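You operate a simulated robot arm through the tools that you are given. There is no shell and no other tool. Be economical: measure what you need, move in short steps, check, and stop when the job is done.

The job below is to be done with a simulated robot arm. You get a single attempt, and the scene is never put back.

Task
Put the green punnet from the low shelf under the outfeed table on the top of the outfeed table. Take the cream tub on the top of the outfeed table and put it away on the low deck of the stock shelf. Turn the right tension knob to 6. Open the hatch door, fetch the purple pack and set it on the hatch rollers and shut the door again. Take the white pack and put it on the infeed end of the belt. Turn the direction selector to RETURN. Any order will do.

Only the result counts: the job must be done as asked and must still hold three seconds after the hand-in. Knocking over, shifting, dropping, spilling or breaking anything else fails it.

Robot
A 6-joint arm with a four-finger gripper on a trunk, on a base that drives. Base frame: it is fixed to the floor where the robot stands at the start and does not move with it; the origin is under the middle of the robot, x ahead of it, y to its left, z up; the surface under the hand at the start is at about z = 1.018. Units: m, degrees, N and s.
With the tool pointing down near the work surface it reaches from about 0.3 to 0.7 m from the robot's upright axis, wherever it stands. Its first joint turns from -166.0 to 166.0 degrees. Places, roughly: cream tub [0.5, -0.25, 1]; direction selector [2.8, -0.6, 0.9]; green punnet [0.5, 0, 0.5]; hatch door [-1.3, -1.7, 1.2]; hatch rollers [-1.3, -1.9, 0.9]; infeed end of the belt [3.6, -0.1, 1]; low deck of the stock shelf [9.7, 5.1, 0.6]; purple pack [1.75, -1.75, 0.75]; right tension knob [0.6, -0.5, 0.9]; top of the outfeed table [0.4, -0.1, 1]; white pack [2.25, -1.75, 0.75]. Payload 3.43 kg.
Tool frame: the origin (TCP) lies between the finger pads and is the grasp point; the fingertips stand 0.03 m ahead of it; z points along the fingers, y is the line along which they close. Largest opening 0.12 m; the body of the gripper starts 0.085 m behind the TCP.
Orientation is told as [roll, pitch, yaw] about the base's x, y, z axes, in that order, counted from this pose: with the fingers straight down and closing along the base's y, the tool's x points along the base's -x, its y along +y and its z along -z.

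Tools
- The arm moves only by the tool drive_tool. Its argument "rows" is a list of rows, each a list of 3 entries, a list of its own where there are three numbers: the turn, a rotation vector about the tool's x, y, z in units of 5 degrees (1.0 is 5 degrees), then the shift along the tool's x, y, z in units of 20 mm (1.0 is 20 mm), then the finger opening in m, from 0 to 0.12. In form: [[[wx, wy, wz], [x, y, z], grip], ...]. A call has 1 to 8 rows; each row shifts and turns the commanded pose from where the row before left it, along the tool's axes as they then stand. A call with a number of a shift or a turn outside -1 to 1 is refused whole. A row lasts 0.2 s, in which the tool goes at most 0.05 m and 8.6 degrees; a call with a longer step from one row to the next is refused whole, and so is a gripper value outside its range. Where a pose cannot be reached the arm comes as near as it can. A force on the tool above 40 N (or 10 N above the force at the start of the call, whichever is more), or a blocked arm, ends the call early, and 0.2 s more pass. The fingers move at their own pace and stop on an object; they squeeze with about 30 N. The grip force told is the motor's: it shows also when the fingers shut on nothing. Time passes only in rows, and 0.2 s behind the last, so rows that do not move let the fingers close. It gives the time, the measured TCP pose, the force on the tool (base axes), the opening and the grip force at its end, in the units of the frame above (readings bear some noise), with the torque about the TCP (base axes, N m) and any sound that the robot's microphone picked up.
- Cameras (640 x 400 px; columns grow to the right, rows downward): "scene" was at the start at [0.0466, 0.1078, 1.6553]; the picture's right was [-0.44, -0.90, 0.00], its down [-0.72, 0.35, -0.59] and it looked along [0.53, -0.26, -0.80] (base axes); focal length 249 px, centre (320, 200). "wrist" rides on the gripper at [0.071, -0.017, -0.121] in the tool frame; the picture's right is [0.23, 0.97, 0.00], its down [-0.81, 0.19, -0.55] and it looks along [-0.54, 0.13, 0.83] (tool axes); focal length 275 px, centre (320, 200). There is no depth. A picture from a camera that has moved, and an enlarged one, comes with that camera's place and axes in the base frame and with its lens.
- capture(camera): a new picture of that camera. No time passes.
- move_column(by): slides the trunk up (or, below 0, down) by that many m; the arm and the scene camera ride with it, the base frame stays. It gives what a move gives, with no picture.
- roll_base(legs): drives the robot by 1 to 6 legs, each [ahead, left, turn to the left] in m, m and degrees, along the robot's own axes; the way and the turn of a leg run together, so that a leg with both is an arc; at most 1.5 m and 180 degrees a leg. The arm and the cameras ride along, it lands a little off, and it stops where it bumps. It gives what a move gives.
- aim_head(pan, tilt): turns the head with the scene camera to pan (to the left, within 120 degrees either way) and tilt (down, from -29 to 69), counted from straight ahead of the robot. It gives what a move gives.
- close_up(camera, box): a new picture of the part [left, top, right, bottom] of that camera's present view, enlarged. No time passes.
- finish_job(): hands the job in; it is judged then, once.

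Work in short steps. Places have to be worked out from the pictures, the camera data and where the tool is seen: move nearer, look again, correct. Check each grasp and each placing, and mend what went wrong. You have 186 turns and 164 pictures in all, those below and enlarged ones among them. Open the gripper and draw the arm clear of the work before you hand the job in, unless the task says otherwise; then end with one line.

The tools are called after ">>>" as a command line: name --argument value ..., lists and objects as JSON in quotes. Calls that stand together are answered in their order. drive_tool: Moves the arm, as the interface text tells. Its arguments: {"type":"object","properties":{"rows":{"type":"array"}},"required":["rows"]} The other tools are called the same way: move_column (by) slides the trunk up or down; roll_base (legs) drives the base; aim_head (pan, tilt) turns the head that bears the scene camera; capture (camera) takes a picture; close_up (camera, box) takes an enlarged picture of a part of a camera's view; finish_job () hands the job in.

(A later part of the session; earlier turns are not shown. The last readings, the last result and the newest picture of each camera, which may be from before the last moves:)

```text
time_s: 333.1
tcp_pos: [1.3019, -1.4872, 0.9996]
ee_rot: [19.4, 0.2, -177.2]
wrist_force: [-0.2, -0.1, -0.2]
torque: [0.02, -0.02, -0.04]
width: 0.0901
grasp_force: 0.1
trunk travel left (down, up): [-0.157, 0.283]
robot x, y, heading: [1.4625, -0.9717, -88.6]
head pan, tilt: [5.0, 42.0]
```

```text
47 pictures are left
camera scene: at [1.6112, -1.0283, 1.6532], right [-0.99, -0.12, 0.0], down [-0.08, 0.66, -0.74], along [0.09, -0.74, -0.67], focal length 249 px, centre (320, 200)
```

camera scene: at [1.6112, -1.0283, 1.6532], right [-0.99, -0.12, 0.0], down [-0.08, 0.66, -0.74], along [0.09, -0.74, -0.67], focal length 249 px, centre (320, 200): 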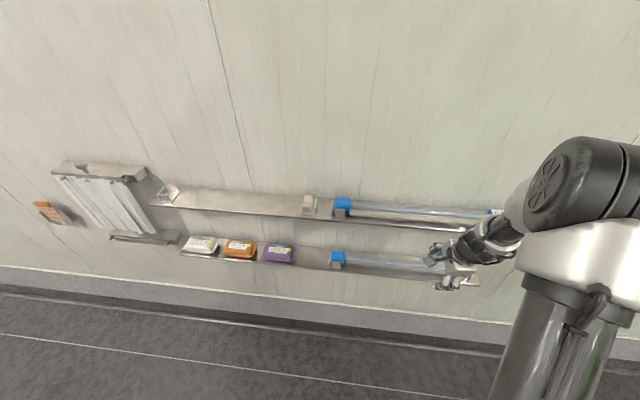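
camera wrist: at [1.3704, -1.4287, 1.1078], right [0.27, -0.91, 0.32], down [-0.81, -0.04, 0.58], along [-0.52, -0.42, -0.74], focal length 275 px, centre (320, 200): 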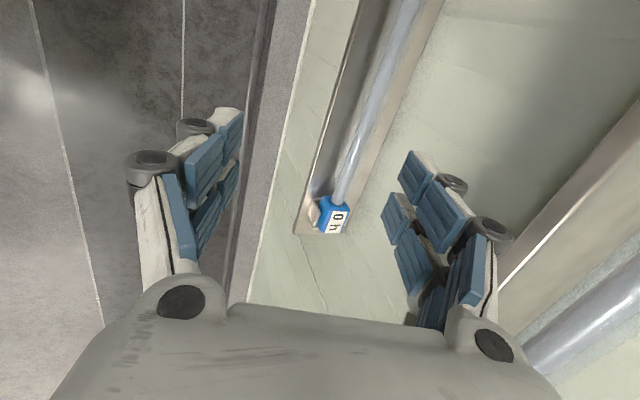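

The wrist joint leans outward in this configuration, so I approach sideways: arm swung to the robot's right (world -x), keeping the tool's world orientation. Swing the arm, then shift the base left along the aisle.

>>> drive_tool --rows '[[[0, 0, 0], [-1, -0.4, -0.15], 0.09], [[0, 0, 0], [-1, -0.4, -0.15], 0.09], [[0, 0, 0], [-1, -0.4, -0.15], 0.09], [[0, 0, 0], [-1, -0.4, -0.15], 0.09], [[0, 0, 0], [-1, -0.4, -0.15], 0.09], [[0, 0, 0], [-1, -0.4, -0.15], 0.09], [[0, 0, 0], [-1, -0.4, -0.15], 0.09], [[0, 0, 0], [-1, -0.4, -0.15], 0.09]]'

>>> drive_tool --rows '[[[0, 0, 0], [-1, -0.4, -0.15], 0.09], [[0, 0, 0], [-1, -0.4, -0.15], 0.09], [[0, 0, 0], [-1, -0.4, -0.15], 0.09], [[0, 0, 0], [-1, -0.4, -0.15], 0.09], [[0, 0, 0], [-1, -0.4, -0.15], 0.09], [[0, 0, 0], [-1, -0.4, -0.15], 0.09], [[0, 0, 0], [-1, -0.4, -0.15], 0.09], [[0, 0, 0], [-1, -0.4, -0.15], 0.09]]'

>>> move_column --by -0.13

>>> roll_base --legs '[[0, 0.88, -1.5]]'

>>> aim_head --pan -40 --tilt 45

>>> capture --camera "scene"

>>> capture --camera "wrist"

```text
time_s: 334.9
tcp_pos: [1.1375, -1.4273, 1.0007]
ee_rot: [19.4, 0.1, -177.0]
wrist_force: [-0.3, -0.1, -0.2]
torque: [-0.01, -0.04, 0.01]
width: 0.0899
grasp_force: 0.1
trunk travel left (down, up): [-0.157, 0.283]
robot x, y, heading: [1.4616, -0.9702, -87.9]
head pan, tilt: [5.0, 42.0]
```

```text
time_s: 336.7
tcp_pos: [0.9743, -1.3662, 1.0035]
ee_rot: [19.3, 0.1, -177.0]
wrist_force: [-0.7, 0.5, -0.3]
torque: [-0.01, -0.01, 0.01]
width: 0.0899
grasp_force: 0.0
trunk travel left (down, up): [-0.157, 0.283]
robot x, y, heading: [1.4604, -0.969, -88.3]
head pan, tilt: [5.0, 42.0]
```

```text
time_s: 338.3
tcp_pos: [0.9749, -1.3671, 0.8724]
ee_rot: [19.2, 0.2, -177.0]
wrist_force: [0.7, -0.2, -0.1]
torque: [-0.02, 0.03, -0.02]
width: 0.0903
grasp_force: 0.0
trunk travel left (down, up): [-0.027, 0.413]
robot x, y, heading: [1.4636, -0.9698, -88.1]
head pan, tilt: [5.0, 42.0]
```

```text
time_s: 343.0
tcp_pos: [1.8626, -1.3393, 0.8731]
ee_rot: [19.3, 0.1, -177.4]
wrist_force: [0.3, 0.0, 0.6]
torque: [0.01, -0.01, -0.03]
width: 0.0901
grasp_force: 0.1
trunk travel left (down, up): [-0.027, 0.413]
robot x, y, heading: [2.3512, -0.9452, -88.9]
head pan, tilt: [5.0, 42.0]
```

```text
time_s: 344.1
tcp_pos: [1.8617, -1.3399, 0.8726]
ee_rot: [19.3, 0.1, -177.4]
wrist_force: [0.7, 0.0, 0.1]
torque: [0.0, 0.0, 0.02]
width: 0.0901
grasp_force: 0.0
trunk travel left (down, up): [-0.027, 0.413]
robot x, y, heading: [2.352, -0.943, -88.8]
head pan, tilt: [-40.0, 45.0]
```

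```text
46 pictures are left
camera scene: at [2.441, -0.986, 1.5189], right [-0.78, 0.62, 0.0], down [0.44, 0.55, -0.71], along [-0.44, -0.55, -0.71], focal length 249 px, centre (320, 200)
```

scene: 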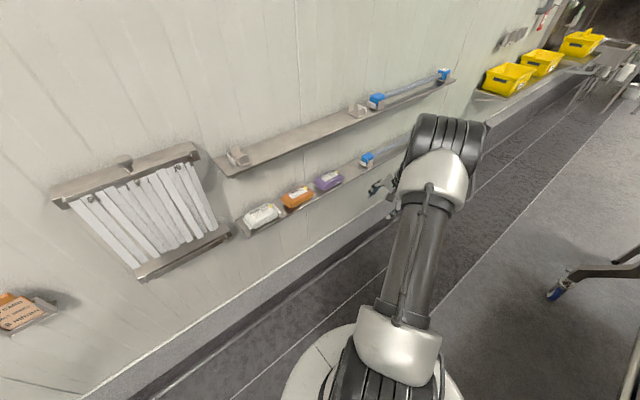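

```text
45 pictures are left
camera wrist: at [1.9311, -1.2812, 0.9813], right [0.27, -0.91, 0.32], down [-0.81, -0.03, 0.58], along [-0.52, -0.42, -0.75], focal length 275 px, centre (320, 200)
```

wrist: 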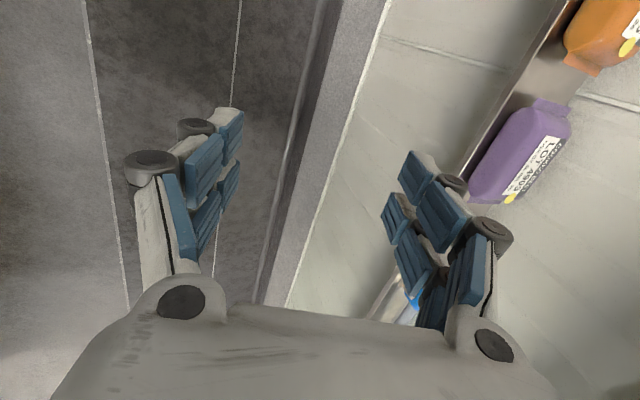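

I tilt to ~36°, lower to z≈0.845 and advance 0.30 m toward the wall, above the purple pack.

>>> drive_tool --rows '[[[-1, 0, 0], [-0.1, 0, 0], 0.095], [[-1, 0, 0], [0, -0.2, 0.3], 0.095], [[-1, 0, 0], [0, -0.3, 0.4], 0.095], [[-0.4, 0, 0], [0, -0.3, 0.4], 0.095]]'

>>> roll_base --legs '[[0.22, 0, 0]]'

>>> capture --camera "wrist"

```text
time_s: 345.1
tcp_pos: [1.8606, -1.337, 0.8472]
ee_rot: [36.5, 0.0, -177.4]
wrist_force: [0.0, -0.6, 0.0]
torque: [-0.02, -0.01, -0.03]
width: 0.0948
grasp_force: 0.1
trunk travel left (down, up): [-0.027, 0.413]
robot x, y, heading: [2.3496, -0.945, -88.4]
head pan, tilt: [-40.0, 45.0]
```

```text
time_s: 346.8
tcp_pos: [1.8634, -1.5568, 0.8472]
ee_rot: [36.3, 0.1, -177.6]
wrist_force: [0.2, -0.8, -0.6]
torque: [-0.02, 0.04, 0.04]
width: 0.0951
grasp_force: 0.0
trunk travel left (down, up): [-0.027, 0.413]
robot x, y, heading: [2.3528, -1.1641, -88.6]
head pan, tilt: [-40.0, 45.0]
```

```text
44 pictures are left
camera wrist: at [1.9319, -1.4698, 0.9337], right [0.26, -0.77, 0.58], down [-0.82, 0.14, 0.56], along [-0.51, -0.62, -0.6], focal length 275 px, centre (320, 200)
```

wrist: 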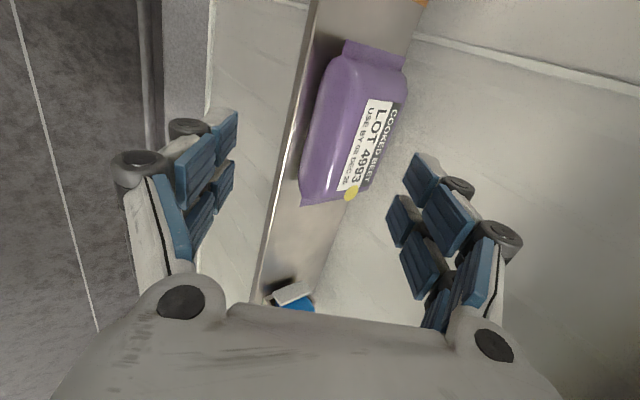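

Pack centre ≈(1.858,-1.65). I advance 8.5 cm, then rotate toward vertical while lowering over it.

>>> roll_base --legs '[[0.085, 0, 0]]'

>>> drive_tool --rows '[[[1, 0, 0], [-0.1, -0.15, 0.3], 0.105], [[1, 0, 0], [0, -0.25, 0.5], 0.105], [[1, 0, 0], [0, -0.3, 0.6], 0.105], [[0.7, 0, 0], [0, -0.25, 0.7], 0.105]]'

>>> capture --camera "wrist"

```text
time_s: 347.9
tcp_pos: [1.8652, -1.6422, 0.8462]
ee_rot: [36.3, 0.1, -177.6]
wrist_force: [0.2, 0.2, -0.1]
torque: [-0.01, -0.02, 0.03]
width: 0.095
grasp_force: 0.1
trunk travel left (down, up): [-0.027, 0.413]
robot x, y, heading: [2.3563, -1.253, -88.7]
head pan, tilt: [-40.0, 45.0]
```

```text
time_s: 348.9
tcp_pos: [1.86, -1.6371, 0.803]
ee_rot: [18.0, 0.2, -178.0]
wrist_force: [0.5, 0.9, 0.1]
torque: [0.01, 0.03, -0.03]
width: 0.1051
grasp_force: 0.0
trunk travel left (down, up): [-0.027, 0.413]
robot x, y, heading: [2.3629, -1.251, -89.1]
head pan, tilt: [-40.0, 45.0]
```

```text
43 pictures are left
camera wrist: at [1.9303, -1.5821, 0.9118], right [0.26, -0.92, 0.3], down [-0.81, -0.04, 0.58], along [-0.52, -0.4, -0.75], focal length 275 px, centre (320, 200)
```

wrist: 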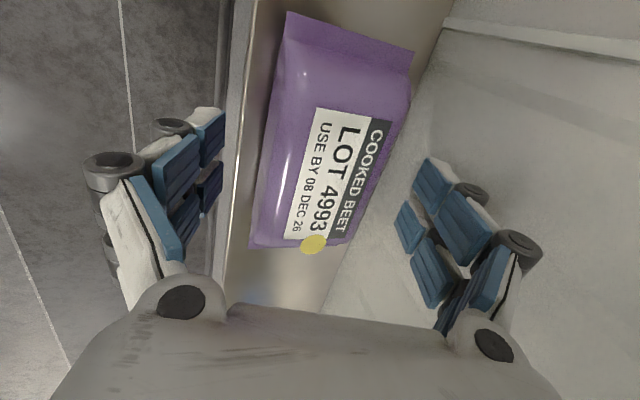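

Straddling nicely. I lower 1.9 cm and close.

>>> move_column --by -0.018

>>> drive_tool --rows '[[[0, 0, 0], [0, 0.2, 0], 0.09], [[0, 0, 0], [0, 0, 0], 0.07], [[0, 0, 0], [0, 0, 0], 0.05], [[0, 0, 0], [0, 0, 0], 0.03], [[0, 0, 0], [0, 0, 0], 0.02], [[0, 0, 0], [0, 0, 0], 0.02]]'

>>> move_column --by 0.035

>>> capture --camera "wrist"

```text
time_s: 349.5
tcp_pos: [1.8651, -1.6447, 0.7797]
ee_rot: [17.8, 0.3, -177.5]
wrist_force: [-0.1, -0.1, 0.4]
torque: [0.01, -0.01, -0.01]
width: 0.105
grasp_force: 0.1
trunk travel left (down, up): [-0.009, 0.431]
robot x, y, heading: [2.3614, -1.2528, -88.8]
head pan, tilt: [-40.0, 45.0]
```

```text
time_s: 350.9
tcp_pos: [1.8642, -1.6359, 0.7839]
ee_rot: [17.3, 0.5, -178.0]
wrist_force: [5.7, 36.9, 19.3]
torque: [1.86, 0.61, -1.1]
width: 0.0875
grasp_force: 23.8
trunk travel left (down, up): [-0.009, 0.431]
robot x, y, heading: [2.3568, -1.2521, -89.1]
head pan, tilt: [-40.0, 45.0]
stopped in row 6: the force on the tool passed its limit at 42 N (the readings are from after the stop); the commanded pose is now the measured one
```

```text
time_s: 351.3
tcp_pos: [1.8634, -1.6261, 0.7856]
ee_rot: [16.7, 1.0, -178.3]
wrist_force: [0.9, 36.9, 10.1]
torque: [1.69, 0.55, -0.84]
width: 0.0681
grasp_force: 29.9
trunk travel left (down, up): [-0.018, 0.422]
robot x, y, heading: [2.3605, -1.2537, -89.1]
head pan, tilt: [-40.0, 45.0]
stopped: the force on the tool passed its limit at 59 N (the readings are from after the stop); the commanded pose is now the measured one
```

```text
42 pictures are left
camera wrist: at [1.9319, -1.5734, 0.8964], right [0.25, -0.93, 0.28], down [-0.82, -0.05, 0.57], along [-0.51, -0.38, -0.77], focal length 275 px, centre (320, 200)
```

wrist: 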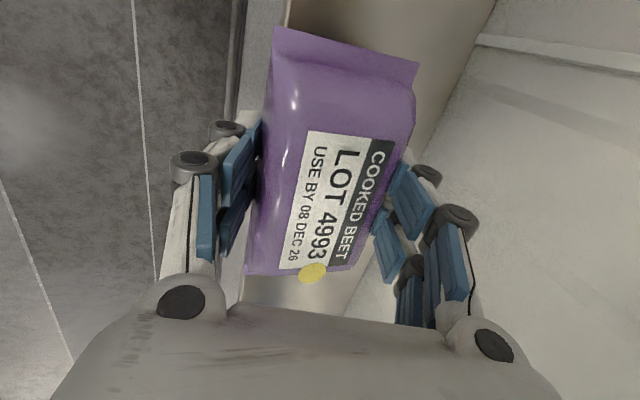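

The pack is gripped (0.068) but the front finger presses on the shelf's edge. I ease the tool outwards and up.

>>> drive_tool --rows '[[[0, 0, 0], [0, -0.3, -0.3], 0.02], [[0, 0, 0], [0, -0.2, -0.5], 0.02], [[0, 0, 0], [0, 0, -0.7], 0.02]]'

>>> capture --camera "wrist"

```text
time_s: 352.1
tcp_pos: [1.8653, -1.6164, 0.8102]
ee_rot: [16.8, 0.9, -177.9]
wrist_force: [0.5, -0.8, -3.7]
torque: [0.05, 0.0, 0.0]
width: 0.0679
grasp_force: 30.0
trunk travel left (down, up): [-0.018, 0.422]
robot x, y, heading: [2.3584, -1.2537, -89.1]
head pan, tilt: [-40.0, 45.0]
```

```text
41 pictures are left
camera wrist: at [1.9336, -1.564, 0.9216], right [0.26, -0.92, 0.29], down [-0.82, -0.05, 0.57], along [-0.51, -0.38, -0.77], focal length 275 px, centre (320, 200)
```

wrist: 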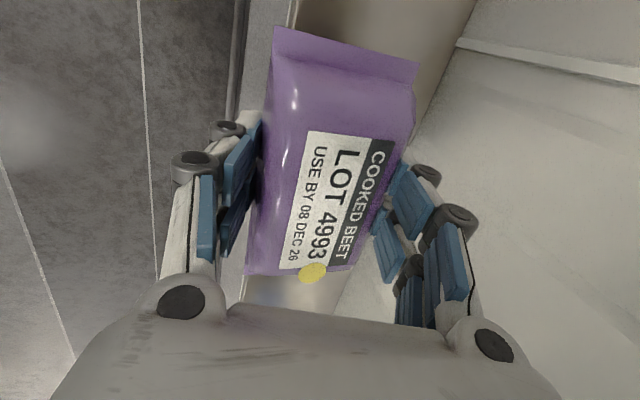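

Purple pack is held. I back out, raise the trunk and drive to the hatch.

>>> roll_base --legs '[[-0.31, 0, 0]]'

>>> move_column --by 0.41

>>> roll_base --legs '[[0, -1.5, 0], [0, -1.0, 0], [-0.45, 0, 0], [0, -1.0, 0]]'

>>> aim_head --pan 0 --tilt 25

>>> capture --camera "scene"

```text
time_s: 354.1
tcp_pos: [1.8596, -1.3101, 0.8096]
ee_rot: [16.8, 1.0, -178.2]
wrist_force: [0.8, -0.1, -3.8]
torque: [0.03, -0.02, 0.04]
width: 0.068
grasp_force: 30.4
trunk travel left (down, up): [-0.018, 0.422]
robot x, y, heading: [2.3524, -0.9465, -89.2]
head pan, tilt: [-40.0, 45.0]
```

```text
refused: 0.41 is not a number from -0.4 to 0.4
```

```text
time_s: 373.4
tcp_pos: [-1.6261, -0.8634, 0.8111]
ee_rot: [16.8, 0.9, -178.5]
wrist_force: [-0.2, -0.5, -4.6]
torque: [0.04, 0.01, 0.0]
width: 0.0677
grasp_force: 29.8
trunk travel left (down, up): [-0.018, 0.422]
robot x, y, heading: [-1.1318, -0.5075, -89.7]
head pan, tilt: [-40.0, 45.0]
```

```text
time_s: 374.4
tcp_pos: [-1.626, -0.864, 0.8098]
ee_rot: [16.8, 0.9, -178.5]
wrist_force: [0.2, 1.0, -4.3]
torque: [0.03, -0.05, -0.04]
width: 0.0679
grasp_force: 30.1
trunk travel left (down, up): [-0.018, 0.422]
robot x, y, heading: [-1.1287, -0.503, -89.9]
head pan, tilt: [0.0, 25.0]
```

```text
40 pictures are left
camera scene: at [-0.9887, -0.5776, 1.5409], right [-1.0, 0.0, 0.0], down [0.0, 0.42, -0.91], along [0.0, -0.91, -0.42], focal length 249 px, centre (320, 200)
```

scene: 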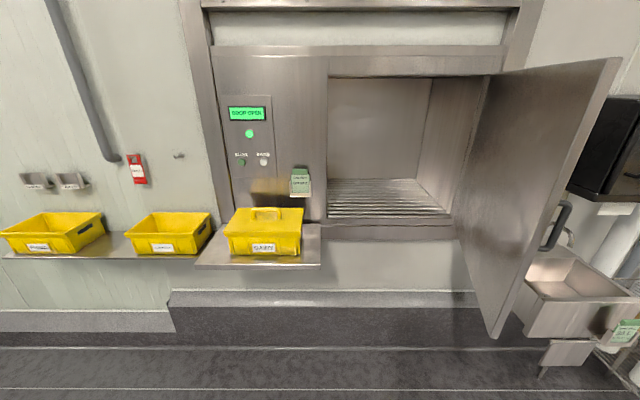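

The hatch is open, rollers at z≈0.93, x -1.02…-1.66, y from -1.70 inwards. I raise the trunk, then swing the tool +x (clear of the door's edge) before extending.

>>> move_column --by 0.33

>>> drive_tool --rows '[[[0, 0, 0], [1, 0, 0], 0.02], [[0, 0, 0], [1, 0, 0], 0.02], [[0, 0, 0], [1, 0, 0], 0.02], [[0, 0, 0], [1, 0, 0], 0.02], [[0, 0, 0], [1, 0, 0], 0.02], [[0, 0, 0], [1, 0, 0], 0.02], [[0, 0, 0], [1, 0, 0], 0.02], [[0, 0, 0], [1, 0, 0], 0.02]]'

>>> drive_tool --rows '[[[0, 0, 0], [1, 0.3, 0.1], 0.02], [[0, 0, 0], [1, 0.3, 0.1], 0.02], [[0, 0, 0], [1, 0.3, 0.1], 0.02], [[0, 0, 0], [1, 0.3, 0.1], 0.02], [[0, 0, 0], [1, 0.3, 0.1], 0.02], [[0, 0, 0], [1, 0.3, 0.1], 0.02], [[0, 0, 0], [1, 0.3, 0.1], 0.02], [[0, 0, 0], [1, 0.3, 0.1], 0.02]]'

>>> drive_tool --rows '[[[0, 0, 0], [0, 1, 0.3], 0.02], [[0, 0, 0], [0, 1, 0.3], 0.02], [[0, 0, 0], [0, 1, 0.3], 0.02], [[0, 0, 0], [0, 1, 0.3], 0.02], [[0, 0, 0], [0, 1, 0.3], 0.02], [[0, 0, 0], [0, 1, 0.3], 0.02], [[0, 0, 0], [0, 1, 0.3], 0.02], [[0, 0, 0], [0, 1, 0.3], 0.02]]'

>>> capture --camera "scene"

```text
time_s: 377.7
tcp_pos: [-1.6267, -0.8639, 1.139]
ee_rot: [16.8, 0.9, -178.6]
wrist_force: [0.1, 0.3, -3.7]
torque: [0.04, -0.03, -0.03]
width: 0.0679
grasp_force: 30.1
trunk travel left (down, up): [-0.348, 0.092]
robot x, y, heading: [-1.1298, -0.5019, -89.5]
head pan, tilt: [0.0, 25.0]
```

```text
time_s: 379.5
tcp_pos: [-1.464, -0.8607, 1.143]
ee_rot: [16.7, 0.9, -178.6]
wrist_force: [0.3, 1.3, -3.9]
torque: [0.05, 0.01, 0.02]
width: 0.0672
grasp_force: 30.5
trunk travel left (down, up): [-0.348, 0.092]
robot x, y, heading: [-1.1297, -0.5063, -90.0]
head pan, tilt: [0.0, 25.0]
```

```text
time_s: 381.3
tcp_pos: [-1.3022, -0.907, 1.145]
ee_rot: [16.7, 1.0, -178.6]
wrist_force: [-1.7, 0.4, -4.2]
torque: [0.04, 0.0, -0.03]
width: 0.0678
grasp_force: 30.6
trunk travel left (down, up): [-0.348, 0.092]
robot x, y, heading: [-1.1305, -0.5032, -89.6]
head pan, tilt: [0.0, 25.0]
```

```text
time_s: 383.1
tcp_pos: [-1.3006, -1.0748, 1.1448]
ee_rot: [16.7, 0.9, -178.6]
wrist_force: [-0.2, -0.2, -4.2]
torque: [0.03, -0.02, 0.01]
width: 0.0675
grasp_force: 29.7
trunk travel left (down, up): [-0.348, 0.092]
robot x, y, heading: [-1.135, -0.5026, -89.6]
head pan, tilt: [0.0, 25.0]
```

```text
39 pictures are left
camera scene: at [-0.9882, -0.5789, 1.8708], right [-1.0, 0.0, 0.0], down [0.0, 0.42, -0.91], along [0.0, -0.91, -0.42], focal length 249 px, centre (320, 200)
```

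scene: 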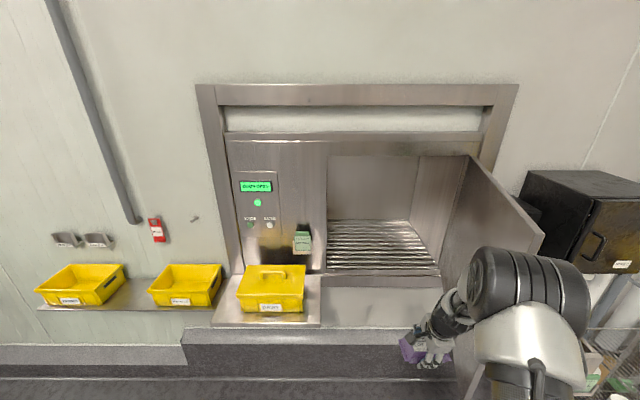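

I extend the arm 0.19 m more toward the hatch, shift the base 10 cm to +x (away from the door edge), then advance in.

>>> drive_tool --rows '[[[0, 0, 0], [0, 1, 0.3], 0.02], [[0, 0, 0], [0, 1, 0.3], 0.02], [[0, 0, 0], [0, 1, 0.3], 0.02], [[0, 0, 0], [0, 1, 0.3], 0.02], [[0, 0, 0], [0, 1, 0.3], 0.02], [[0, 0, 0], [0, 1, 0.3], 0.02], [[0, 0, 0], [0, 1, 0.3], 0.02], [[0, 0, 0], [0, 1, 0.3], 0.02]]'

>>> roll_base --legs '[[0, 0.09, 0], [0.35, 0, 0]]'

>>> capture --camera "scene"

```text
time_s: 384.9
tcp_pos: [-1.2964, -1.2433, 1.1423]
ee_rot: [16.7, 0.9, -178.6]
wrist_force: [-0.9, -0.1, -4.2]
torque: [0.03, 0.01, 0.0]
width: 0.0676
grasp_force: 30.2
trunk travel left (down, up): [-0.348, 0.092]
robot x, y, heading: [-1.1257, -0.504, -89.4]
head pan, tilt: [0.0, 25.0]
```

```text
time_s: 387.9
tcp_pos: [-1.2103, -1.6017, 1.1432]
ee_rot: [16.8, 0.9, -178.9]
wrist_force: [-0.6, -0.5, -4.1]
torque: [0.01, -0.02, -0.01]
width: 0.0679
grasp_force: 29.5
trunk travel left (down, up): [-0.348, 0.092]
robot x, y, heading: [-1.0342, -0.8698, -90.2]
head pan, tilt: [0.0, 25.0]
```

```text
38 pictures are left
camera scene: at [-0.8981, -0.9397, 1.8708], right [-1.0, 0.0, 0.0], down [0.0, 0.42, -0.91], along [0.0, -0.91, -0.42], focal length 249 px, centre (320, 200)
```

scene: 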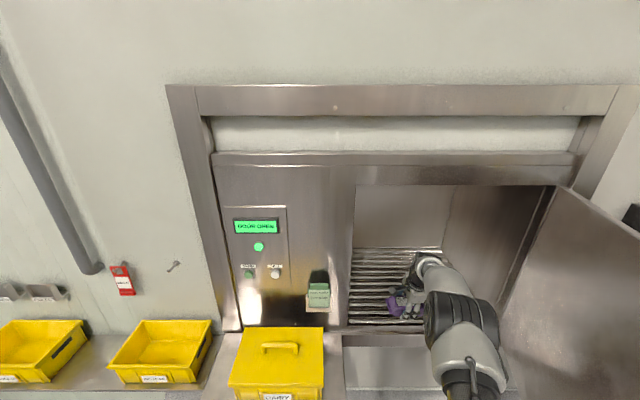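

Clear on all sides. I advance 0.26 m into the hatch.

>>> roll_base --legs '[[0.26, 0, 0]]'

>>> move_column --by -0.13

>>> capture --camera "wrist"

```text
time_s: 389.8
tcp_pos: [-1.2118, -1.8617, 1.1426]
ee_rot: [16.7, 0.9, -179.0]
wrist_force: [0.7, 0.2, -5.0]
torque: [0.07, -0.03, -0.02]
width: 0.0677
grasp_force: 29.8
trunk travel left (down, up): [-0.348, 0.092]
robot x, y, heading: [-1.0406, -1.126, -90.1]
head pan, tilt: [0.0, 25.0]
```

```text
time_s: 391.4
tcp_pos: [-1.2118, -1.8609, 1.0145]
ee_rot: [16.8, 0.9, -179.0]
wrist_force: [0.3, 1.4, -3.4]
torque: [0.0, -0.01, -0.01]
width: 0.0677
grasp_force: 29.7
trunk travel left (down, up): [-0.218, 0.222]
robot x, y, heading: [-1.0379, -1.1251, -90.0]
head pan, tilt: [0.0, 25.0]
```

```text
37 pictures are left
camera wrist: at [-1.1428, -1.8101, 1.1258], right [0.24, -0.93, 0.28], down [-0.82, -0.04, 0.57], along [-0.52, -0.37, -0.77], focal length 275 px, centre (320, 200)
```

wrist: 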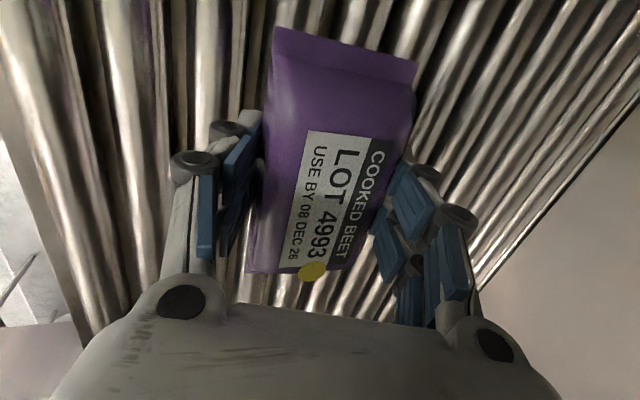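

Over the rollers. I lower gently in steps until contact.

>>> move_column --by -0.035

>>> move_column --by -0.008

>>> move_column --by -0.006

```text
time_s: 392.2
tcp_pos: [-1.2109, -1.8612, 0.9798]
ee_rot: [16.8, 0.8, -178.9]
wrist_force: [-0.3, -0.3, -4.8]
torque: [0.06, -0.04, -0.04]
width: 0.0678
grasp_force: 29.9
trunk travel left (down, up): [-0.183, 0.257]
robot x, y, heading: [-1.0415, -1.1283, -90.4]
head pan, tilt: [0.0, 25.0]
```

```text
time_s: 392.7
tcp_pos: [-1.212, -1.8606, 0.9713]
ee_rot: [16.8, 1.0, -178.9]
wrist_force: [0.2, -0.3, -3.7]
torque: [0.0, -0.02, -0.02]
width: 0.0676
grasp_force: 29.9
trunk travel left (down, up): [-0.175, 0.265]
robot x, y, heading: [-1.0349, -1.1276, -90.1]
head pan, tilt: [0.0, 25.0]
```

```text
time_s: 393.3
tcp_pos: [-1.2119, -1.8616, 0.9686]
ee_rot: [17.1, 0.8, -179.0]
wrist_force: [1.4, 2.5, 14.1]
torque: [0.71, 0.37, -0.09]
width: 0.0676
grasp_force: 29.6
trunk travel left (down, up): [-0.169, 0.271]
robot x, y, heading: [-1.0412, -1.1297, -90.1]
head pan, tilt: [0.0, 25.0]
```

Contact. I open gradually, then raise and look.

>>> drive_tool --rows '[[[0, 0, 0], [0, 0, 0], 0.075], [[0, 0, 0], [0, 0, 0], 0.085], [[0, 0, 0], [0, 0, 0], 0.1], [[0, 0, 0], [0, 0, 0], 0.11], [[0, 0, 0], [0, 0, 0], 0.11]]'

>>> move_column --by 0.17

>>> capture --camera "wrist"

```text
time_s: 394.5
tcp_pos: [-1.2119, -1.8618, 0.964]
ee_rot: [16.7, 0.9, -179.0]
wrist_force: [0.0, -0.3, 0.6]
torque: [-0.01, -0.01, -0.01]
width: 0.1103
grasp_force: 0.1
trunk travel left (down, up): [-0.169, 0.271]
robot x, y, heading: [-1.0366, -1.1272, -89.9]
head pan, tilt: [0.0, 25.0]
```

```text
time_s: 396.4
tcp_pos: [-1.2119, -1.8608, 1.1343]
ee_rot: [16.7, 1.0, -179.0]
wrist_force: [-0.5, 0.0, -0.3]
torque: [-0.06, -0.04, 0.03]
width: 0.11
grasp_force: 0.1
trunk travel left (down, up): [-0.339, 0.101]
robot x, y, heading: [-1.0391, -1.1297, -90.2]
head pan, tilt: [0.0, 25.0]
```

```text
36 pictures are left
camera wrist: at [-1.1428, -1.8099, 1.2463], right [0.24, -0.93, 0.28], down [-0.82, -0.04, 0.57], along [-0.52, -0.37, -0.77], focal length 275 px, centre (320, 200)
```

wrist: 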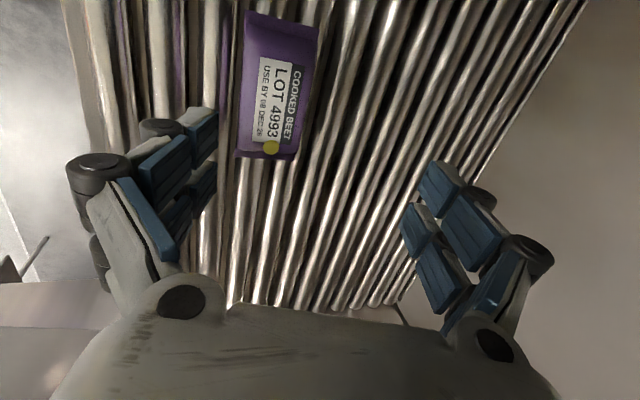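

The purple pack lies on the rollers. I back out, close the fingers and level the tool so its tips can push the door shut from its outer face.

>>> roll_base --legs '[[-1.0, 0, 0]]'

>>> drive_tool --rows '[[[-1, 0, 0], [0, 0, 0], 0.05], [[-1, 0, 0], [0, 0, 0], 0.0], [[-1, 0, 0], [0, 0, 0], 0.0], [[-1, 0, 0], [0, 0, 0], 0.0], [[-1, 0, 0], [0, 0, 0], 0.0], [[-1, 0, 0], [0, 0, 0], 0.0], [[-1, 0, 0], [0, 0, 0], 0.0], [[-1, 0, 0], [0, 0, 0], 0.0]]'

>>> drive_tool --rows '[[[-1, 0, 0], [0, 0, 0], 0.0], [[-1, 0, 0], [0, 0, 0], 0.0], [[-1, 0, 0], [0, 0, 0], 0.0], [[-1, 0, 0], [0, 0, 0], 0.0], [[-1, 0, 0], [0, 0, 0], 0.0], [[-1, 0, 0], [0, 0, 0], 0.0]]'

>>> roll_base --legs '[[0, -0.5, 0], [0.3, 0, 0]]'

>>> capture --camera "scene"

```text
time_s: 401.6
tcp_pos: [-1.2083, -0.8649, 1.1366]
ee_rot: [16.8, 1.0, -178.7]
wrist_force: [-0.1, 0.8, -0.4]
torque: [-0.01, -0.02, 0.01]
width: 0.11
grasp_force: 0.0
trunk travel left (down, up): [-0.339, 0.101]
robot x, y, heading: [-1.0419, -0.1304, -89.6]
head pan, tilt: [0.0, 25.0]
```

```text
time_s: 403.4
tcp_pos: [-1.209, -0.8641, 1.1348]
ee_rot: [56.8, 0.9, -178.7]
wrist_force: [0.4, -0.2, 0.7]
torque: [-0.03, 0.0, -0.01]
width: 0.0
grasp_force: 23.3
trunk travel left (down, up): [-0.339, 0.101]
robot x, y, heading: [-1.0399, -0.1315, -89.7]
head pan, tilt: [0.0, 25.0]
```

```text
time_s: 404.8
tcp_pos: [-1.2077, -0.8662, 1.1357]
ee_rot: [86.9, 0.9, -178.6]
wrist_force: [0.4, 0.8, 0.1]
torque: [0.02, -0.01, -0.01]
width: 0.0
grasp_force: 29.8
trunk travel left (down, up): [-0.339, 0.101]
robot x, y, heading: [-1.0417, -0.1286, -90.0]
head pan, tilt: [0.0, 25.0]
```

```text
time_s: 409.4
tcp_pos: [-1.7067, -1.1705, 1.1344]
ee_rot: [86.6, 0.9, -178.4]
wrist_force: [-0.1, 0.1, -1.7]
torque: [0.03, 0.02, -0.03]
width: 0.0001
grasp_force: 30.0
trunk travel left (down, up): [-0.339, 0.101]
robot x, y, heading: [-1.544, -0.4306, -89.5]
head pan, tilt: [0.0, 25.0]
```

```text
35 pictures are left
camera scene: at [-1.401, -0.5061, 1.8618], right [-1.0, -0.01, 0.0], down [0.0, 0.42, -0.91], along [0.01, -0.91, -0.42], focal length 249 px, centre (320, 200)
```

scene: 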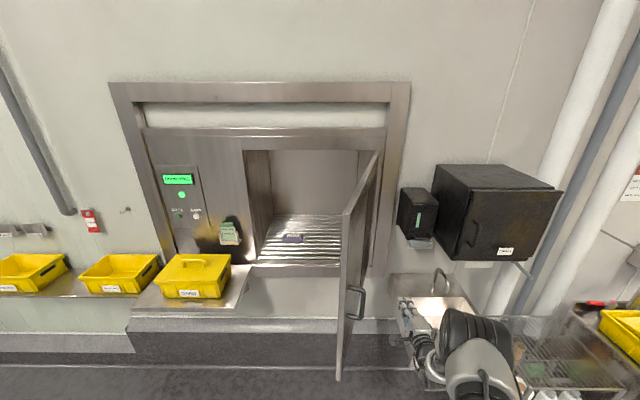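

The hand is on the door's outer side. I sweep +x then diagonally toward the wall to push it shut.

>>> roll_base --legs '[[0, 0.2, 0], [0.2, 0.16, 0], [0.2, 0.14, 0]]'

>>> capture --camera "scene"

```text
time_s: 413.8
tcp_pos: [-1.202, -1.5618, 1.1335]
ee_rot: [86.7, 0.8, -178.3]
wrist_force: [0.1, 0.6, 0.6]
torque: [-0.02, 0.03, -0.03]
width: 0.0
grasp_force: 33.1
trunk travel left (down, up): [-0.339, 0.101]
robot x, y, heading: [-1.0381, -0.8248, -89.5]
head pan, tilt: [0.0, 25.0]
```

```text
34 pictures are left
camera scene: at [-0.8947, -0.8969, 1.8618], right [-1.0, -0.01, 0.0], down [0.0, 0.42, -0.91], along [0.01, -0.91, -0.42], focal length 249 px, centre (320, 200)
```

scene: 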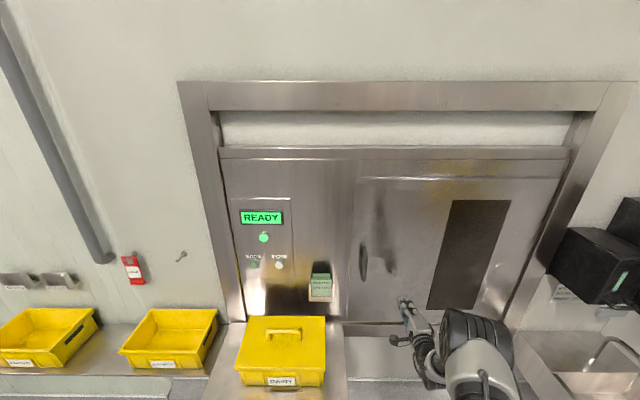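

The display reads READY and the door looks shut. I press gently on it to be sure.

>>> drive_tool --rows '[[[0, 0, 0], [0, 0, 1], 0.0], [[0, 0, 0], [0, 0, 1], 0.0], [[0, 0, 0], [0, 0, 1], 0.0], [[0, 0, 0], [0, 0, 1], 0.0], [[0, 0, 0], [0, 0, 0.7], 0.0], [[0, 0, 0], [0, 0, 0.5], 0.0]]'

>>> close_up --camera "scene" --box '[200, 130, 600, 340]'

```text
time_s: 415.0
tcp_pos: [-1.1974, -1.6412, 1.1317]
ee_rot: [86.7, 1.0, -178.5]
wrist_force: [6.9, 43.3, 15.5]
torque: [-0.57, 0.32, -0.8]
width: 0.0
grasp_force: 33.1
trunk travel left (down, up): [-0.339, 0.101]
robot x, y, heading: [-1.0399, -0.8234, -89.7]
head pan, tilt: [0.0, 25.0]
stopped in row 6: the force on the tool passed its limit at 57 N (the readings are from after the stop); the commanded pose is now the measured one
```

```text
1.60 times, centred on (400, 235) of scene
camera zoom: at [-0.8928, -0.883, 1.8624], right [-1.0, -0.01, 0.0], down [0.0, 0.42, -0.91], along [0.01, -0.91, -0.42], focal length 398 px, centre (192, 144)
```

zoom: 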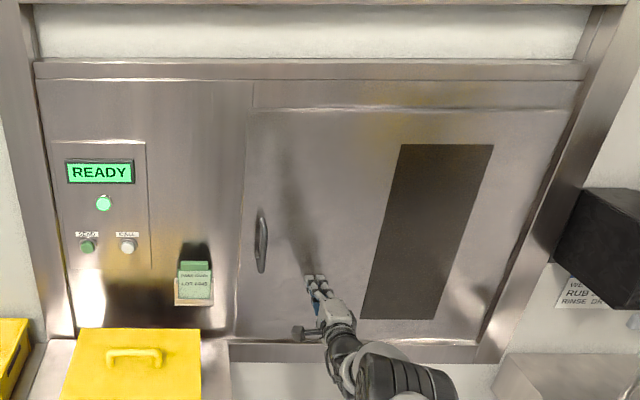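

Door is shut and firm. Next the white pack: I back off, restore the sideways arm configuration (tilt ~36°), and drive back along the aisle.

>>> roll_base --legs '[[-0.5, 0, 0]]'

>>> drive_tool --rows '[[[1, 0, 0], [0, 0, 0], 0.0], [[1, 0, 0], [0, 0, 0], 0.0], [[1, 0, 0], [0, 0, 0], 0.05], [[1, 0, 0], [0, 0, 0], 0.1], [[1, 0, 0], [0, 0, 0], 0.1], [[1, 0, 0], [0, 0, 0], 0.1], [[1, 0, 0], [0, 0, 0], 0.1], [[1, 0, 0], [0, 0, 0], 0.1]]'

>>> drive_tool --rows '[[[1, 0, 0], [-1, 0, 0], 0.1], [[1, 0, 0], [-1, 0, 0], 0.1], [[0, 0, 0], [-1, -0.81, -0.59], 0.1], [[0, 0, 0], [-1, -0.81, -0.59], 0.1], [[0, 0, 0], [-1, -0.81, -0.59], 0.1], [[0, 0, 0], [-1, -0.81, -0.59], 0.1], [[0, 0, 0], [-1, -0.81, -0.59], 0.1], [[0, 0, 0], [-1, -0.81, -0.59], 0.1]]'

>>> drive_tool --rows '[[[0, 0, 0], [-1, -0.81, -0.59], 0.1], [[0, 0, 0], [-1, -0.81, -0.59], 0.1], [[0, 0, 0], [-1, -0.81, -0.59], 0.1], [[0, 0, 0], [-1, -0.81, -0.59], 0.1], [[0, 0, 0], [-1, -0.81, -0.59], 0.1], [[0, 0, 0], [-1, -0.81, -0.59], 0.1], [[0, 0, 0], [-1, -0.81, -0.59], 0.1], [[0, 0, 0], [-1, -0.81, -0.59], 0.1]]'

>>> drive_tool --rows '[[[0, 0, 0], [0, -0.81, -0.59], 0.1], [[0, 0, 0], [0, -0.81, -0.59], 0.1], [[0, 0, 0], [0, -0.81, -0.59], 0.1], [[0, 0, 0], [0, -0.81, -0.59], 0.1]]'

>>> roll_base --legs '[[0.17, 0.9, 0], [0.42, 0, 0], [0, 1.5, 0], [0, 1.34, 0]]'

```text
time_s: 418.0
tcp_pos: [-1.1965, -1.1481, 1.1248]
ee_rot: [86.3, 1.0, -177.8]
wrist_force: [0.1, 0.2, 0.5]
torque: [0.01, 0.0, 0.02]
width: 0.0
grasp_force: 33.6
trunk travel left (down, up): [-0.339, 0.101]
robot x, y, heading: [-1.045, -0.3262, -88.9]
head pan, tilt: [0.0, 25.0]
```

```text
time_s: 419.8
tcp_pos: [-1.1954, -1.1499, 1.1247]
ee_rot: [46.3, 1.1, -177.9]
wrist_force: [0.8, 0.0, 0.7]
torque: [0.0, 0.0, 0.02]
width: 0.0988
grasp_force: 0.0
trunk travel left (down, up): [-0.339, 0.101]
robot x, y, heading: [-1.0461, -0.3208, -88.6]
head pan, tilt: [0.0, 25.0]
```

```text
time_s: 421.6
tcp_pos: [-1.3626, -1.0265, 1.1233]
ee_rot: [36.3, 1.1, -177.9]
wrist_force: [0.0, 0.1, 0.2]
torque: [-0.01, -0.05, 0.01]
width: 0.0999
grasp_force: 0.1
out of reach, approached as far as the arm can: row 2
trunk travel left (down, up): [-0.339, 0.101]
robot x, y, heading: [-1.041, -0.3239, -88.8]
head pan, tilt: [0.0, 25.0]
```

```text
time_s: 423.4
tcp_pos: [-1.5266, -0.8747, 1.1179]
ee_rot: [36.3, 1.1, -177.7]
wrist_force: [-0.6, 1.1, 0.2]
torque: [-0.01, -0.03, -0.01]
width: 0.0999
grasp_force: 0.0
trunk travel left (down, up): [-0.339, 0.101]
robot x, y, heading: [-1.048, -0.3244, -88.8]
head pan, tilt: [0.0, 25.0]
```

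```text
time_s: 424.4
tcp_pos: [-1.528, -0.7934, 1.119]
ee_rot: [36.3, 1.1, -177.8]
wrist_force: [-0.3, -0.2, 0.4]
torque: [0.01, -0.01, 0.01]
width: 0.1
grasp_force: 0.1
trunk travel left (down, up): [-0.339, 0.101]
robot x, y, heading: [-1.0454, -0.3234, -88.8]
head pan, tilt: [0.0, 25.0]
```

```text
time_s: 444.9
tcp_pos: [2.2516, -1.2893, 1.1206]
ee_rot: [36.3, 1.0, -178.1]
wrist_force: [0.6, 0.8, 0.3]
torque: [0.02, -0.02, 0.0]
width: 0.0998
grasp_force: 0.0
trunk travel left (down, up): [-0.339, 0.101]
robot x, y, heading: [2.7367, -0.8185, -89.2]
head pan, tilt: [0.0, 25.0]
```

I lower to z≈0.846 and move to just before the white pack, then look.

>>> move_column --by -0.274

>>> roll_base --legs '[[0.25, -0.042, 0]]'

>>> capture --camera "wrist"

```text
time_s: 447.7
tcp_pos: [2.2514, -1.289, 0.8451]
ee_rot: [36.3, 1.0, -178.1]
wrist_force: [0.6, -0.7, -0.4]
torque: [0.01, 0.03, 0.03]
width: 0.1
grasp_force: 0.1
trunk travel left (down, up): [-0.065, 0.375]
robot x, y, heading: [2.7409, -0.8213, -89.0]
head pan, tilt: [0.0, 25.0]
```

```text
time_s: 449.5
tcp_pos: [2.2144, -1.5441, 0.8445]
ee_rot: [36.4, 1.1, -178.2]
wrist_force: [0.0, -0.2, 0.0]
torque: [0.01, 0.0, -0.03]
width: 0.0999
grasp_force: 0.3
trunk travel left (down, up): [-0.065, 0.375]
robot x, y, heading: [2.7016, -1.0741, -88.8]
head pan, tilt: [0.0, 25.0]
```

```text
32 pictures are left
camera wrist: at [2.2806, -1.4572, 0.9334], right [0.25, -0.78, 0.58], down [-0.83, 0.14, 0.54], along [-0.51, -0.61, -0.61], focal length 275 px, centre (320, 200)
```

wrist: 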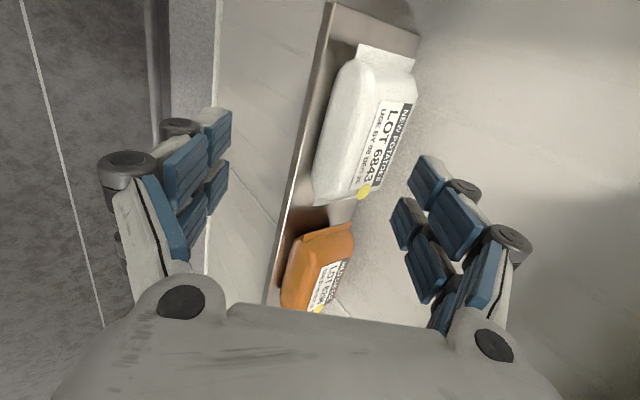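

White pack centre ≈(2.204,-1.648). I repeat the purple manoeuvre, keeping ~1 cm higher to avoid the shelf edge.

>>> roll_base --legs '[[0.102, -0.008, 0]]'

>>> drive_tool --rows '[[[1, 0, 0], [0, -0.15, 0.3], 0.105], [[1, 0, 0], [0, -0.25, 0.5], 0.105], [[1, 0, 0], [0, -0.3, 0.6], 0.105], [[0.7, 0, 0], [0, -0.25, 0.7], 0.105]]'

>>> move_column --by -0.009

>>> capture --camera "wrist"

```text
time_s: 450.7
tcp_pos: [2.2092, -1.6461, 0.8445]
ee_rot: [36.2, 1.1, -178.0]
wrist_force: [0.4, -0.8, 0.1]
torque: [-0.01, 0.0, 0.01]
width: 0.0998
grasp_force: 0.0
trunk travel left (down, up): [-0.065, 0.375]
robot x, y, heading: [2.6967, -1.1756, -89.0]
head pan, tilt: [0.0, 25.0]
```

```text
time_s: 451.7
tcp_pos: [2.2047, -1.6376, 0.8052]
ee_rot: [18.2, 1.0, -178.7]
wrist_force: [-0.2, -0.4, -0.2]
torque: [-0.01, -0.01, -0.02]
width: 0.1049
grasp_force: 0.1
trunk travel left (down, up): [-0.065, 0.375]
robot x, y, heading: [2.6934, -1.1713, -89.3]
head pan, tilt: [0.0, 25.0]
```

```text
time_s: 452.3
tcp_pos: [2.207, -1.6404, 0.7926]
ee_rot: [18.2, 1.1, -178.4]
wrist_force: [0.2, 0.3, -0.2]
torque: [0.03, -0.01, 0.0]
width: 0.105
grasp_force: 0.0
trunk travel left (down, up): [-0.056, 0.384]
robot x, y, heading: [2.6934, -1.176, -89.1]
head pan, tilt: [0.0, 25.0]
```

```text
31 pictures are left
camera wrist: at [2.2745, -1.5856, 0.904], right [0.25, -0.92, 0.31], down [-0.82, -0.03, 0.57], along [-0.51, -0.39, -0.76], focal length 275 px, centre (320, 200)
```

wrist: 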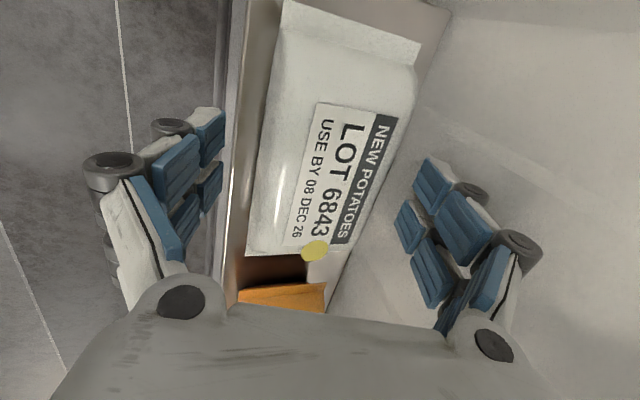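

>>> drive_tool --rows '[[[0, 0, 0], [0, 0.2, 0.1], 0.09], [[0, 0, 0], [0, 0, 0], 0.07], [[0, 0, 0], [0, 0, 0], 0.05], [[0, 0, 0], [0, 0, 0], 0.03], [[0, 0, 0], [0, 0, 0], 0.02]]'

>>> move_column --by 0.03

>>> capture --camera "wrist"

```text
time_s: 453.5
tcp_pos: [2.2077, -1.6404, 0.7936]
ee_rot: [18.2, 1.1, -178.6]
wrist_force: [-1.0, 2.7, 20.1]
torque: [-0.19, -0.14, -0.25]
width: 0.0681
grasp_force: 30.0
trunk travel left (down, up): [-0.056, 0.384]
robot x, y, heading: [2.6933, -1.1761, -88.8]
head pan, tilt: [0.0, 25.0]
```

```text
time_s: 454.2
tcp_pos: [2.215, -1.631, 0.7984]
ee_rot: [16.6, 3.4, -178.7]
wrist_force: [-0.1, 0.9, -3.6]
torque: [0.0, 0.02, 0.01]
width: 0.0682
grasp_force: 29.8
trunk travel left (down, up): [-0.086, 0.354]
robot x, y, heading: [2.6949, -1.1763, -89.1]
head pan, tilt: [0.0, 25.0]
```

```text
30 pictures are left
camera wrist: at [2.2784, -1.5807, 0.9128], right [0.23, -0.93, 0.29], down [-0.84, -0.05, 0.53], along [-0.48, -0.37, -0.79], focal length 275 px, centre (320, 200)
```

wrist: 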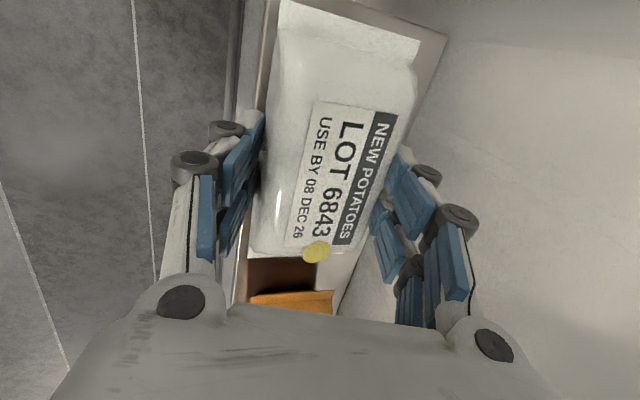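

The wrist touches the upper shelf's underside. The pack is already lifted a few mm; I ease the trunk down slightly and pull straight out.

>>> move_column --by -0.015

>>> roll_base --legs '[[-0.06, 0, 0]]'

>>> move_column --by 0.03

>>> roll_base --legs '[[-0.22, 0, 0]]'

>>> aim_head --pan -40 --tilt 45

>>> capture --camera "scene"

```text
time_s: 454.8
tcp_pos: [2.2073, -1.6361, 0.7987]
ee_rot: [17.5, 2.0, -178.8]
wrist_force: [0.0, -0.6, -3.7]
torque: [0.01, 0.02, 0.01]
width: 0.068
grasp_force: 30.8
trunk travel left (down, up): [-0.071, 0.369]
robot x, y, heading: [2.6946, -1.177, -89.0]
head pan, tilt: [0.0, 25.0]
```

```text
time_s: 455.8
tcp_pos: [2.2077, -1.5932, 0.8058]
ee_rot: [17.8, 0.9, -178.0]
wrist_force: [0.8, -0.2, -3.3]
torque: [-0.03, 0.01, 0.03]
width: 0.0682
grasp_force: 30.0
trunk travel left (down, up): [-0.071, 0.369]
robot x, y, heading: [2.695, -1.1165, -89.3]
head pan, tilt: [0.0, 25.0]
```

```text
time_s: 456.6
tcp_pos: [2.2069, -1.5943, 0.8332]
ee_rot: [17.8, 1.0, -178.1]
wrist_force: [0.4, -0.2, -4.2]
torque: [0.02, 0.01, 0.0]
width: 0.0679
grasp_force: 30.0
trunk travel left (down, up): [-0.101, 0.339]
robot x, y, heading: [2.6929, -1.1147, -89.2]
head pan, tilt: [0.0, 25.0]
```

```text
time_s: 458.3
tcp_pos: [2.2017, -1.3672, 0.8348]
ee_rot: [17.9, 1.0, -178.1]
wrist_force: [1.4, 1.0, -4.1]
torque: [0.04, 0.01, 0.02]
width: 0.0679
grasp_force: 30.7
trunk travel left (down, up): [-0.101, 0.339]
robot x, y, heading: [2.6905, -0.8956, -89.0]
head pan, tilt: [0.0, 25.0]
```

```text
time_s: 459.3
tcp_pos: [2.2022, -1.3689, 0.8359]
ee_rot: [17.8, 1.0, -178.1]
wrist_force: [0.4, -0.4, -3.4]
torque: [0.03, 0.02, 0.01]
width: 0.0683
grasp_force: 29.7
trunk travel left (down, up): [-0.101, 0.339]
robot x, y, heading: [2.6893, -0.8922, -88.8]
head pan, tilt: [-40.0, 45.0]
```

```text
29 pictures are left
camera scene: at [2.7785, -0.9328, 1.5933], right [-0.78, 0.63, 0.0], down [0.45, 0.55, -0.71], along [-0.45, -0.55, -0.71], focal length 249 px, centre (320, 200)
```

scene: 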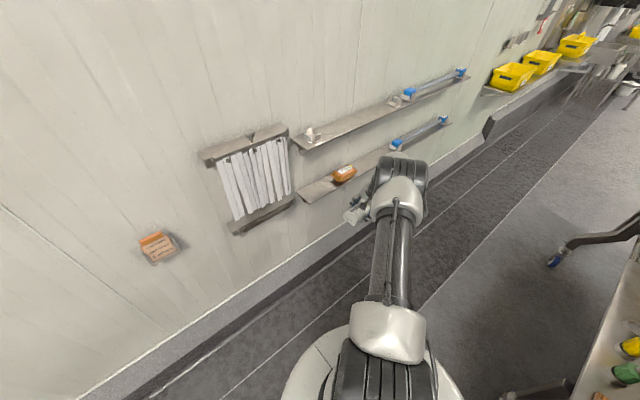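

White pack is held. I look toward the infeed end of the machine.

>>> aim_head --pan 118 --tilt 30

>>> capture --camera "scene"

```text
time_s: 461.8
tcp_pos: [2.202, -1.3678, 0.8352]
ee_rot: [17.8, 0.9, -178.1]
wrist_force: [0.4, 0.2, -4.2]
torque: [-0.01, 0.0, -0.04]
width: 0.0683
grasp_force: 30.0
trunk travel left (down, up): [-0.101, 0.339]
robot x, y, heading: [2.688, -0.8909, -89.1]
head pan, tilt: [118.0, 30.0]
```

```text
28 pictures are left
camera scene: at [2.9089, -0.826, 1.616], right [0.48, -0.88, 0.0], down [-0.44, -0.24, -0.87], along [0.76, 0.42, -0.5], focal length 249 px, centre (320, 200)
```

scene: 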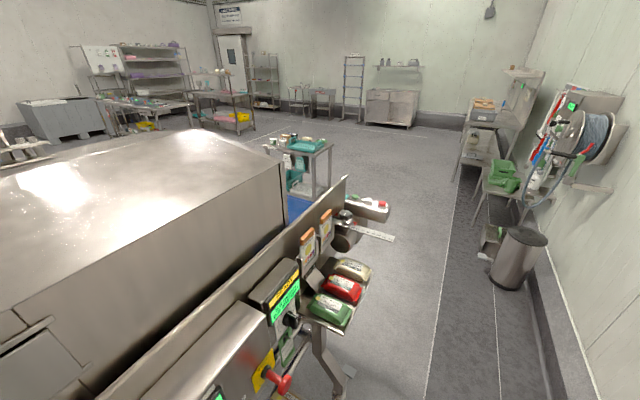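

I raise the trunk and drive down the aisle past the machine's end, then turn to face it from the infeed side.

>>> move_column --by 0.339

>>> roll_base --legs '[[0.2, 0, 0], [0, 1.4, 0], [0, 0.26, -1], [0, 0, -90], [0, 0.0, 0]]'

>>> aim_head --pan -25 --tilt 35

>>> capture --camera "scene"

```text
time_s: 465.1
tcp_pos: [2.2027, -1.3671, 1.1733]
ee_rot: [17.8, 1.0, -178.2]
wrist_force: [-0.1, 1.0, -3.8]
torque: [-0.02, 0.0, -0.02]
width: 0.0683
grasp_force: 30.5
trunk travel left (down, up): [-0.44, 0.0]
robot x, y, heading: [2.6888, -0.8949, -89.2]
head pan, tilt: [118.0, 30.0]
```

```text
time_s: 478.8
tcp_pos: [3.8697, -0.5718, 1.174]
ee_rot: [17.8, 1.0, 91.4]
wrist_force: [0.1, 0.7, -4.8]
torque: [0.02, -0.01, -0.01]
width: 0.0679
grasp_force: 30.0
trunk travel left (down, up): [-0.44, 0.0]
robot x, y, heading: [4.3406, -1.0604, -179.5]
head pan, tilt: [118.0, 30.0]
```

```text
time_s: 481.1
tcp_pos: [3.8699, -0.5711, 1.1741]
ee_rot: [17.8, 1.0, 91.5]
wrist_force: [0.3, -0.3, -3.8]
torque: [0.03, -0.04, -0.01]
width: 0.0681
grasp_force: 30.0
trunk travel left (down, up): [-0.44, 0.0]
robot x, y, heading: [4.342, -1.0653, -179.2]
head pan, tilt: [-25.0, 35.0]
```

```text
27 pictures are left
camera scene: at [4.2837, -1.165, 1.9467], right [0.41, 0.91, 0.0], down [0.52, -0.24, -0.82], along [-0.75, 0.34, -0.57], focal length 249 px, centre (320, 200)
```

scene: 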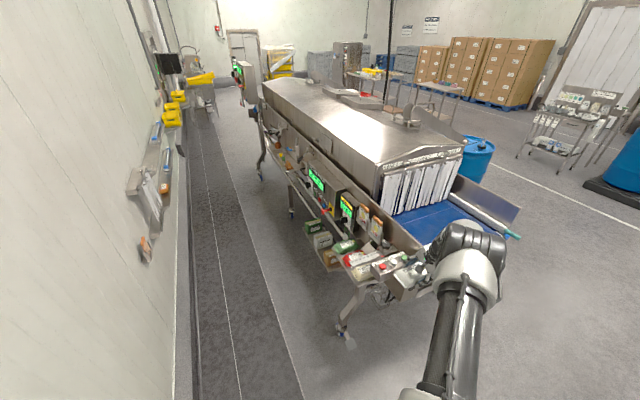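

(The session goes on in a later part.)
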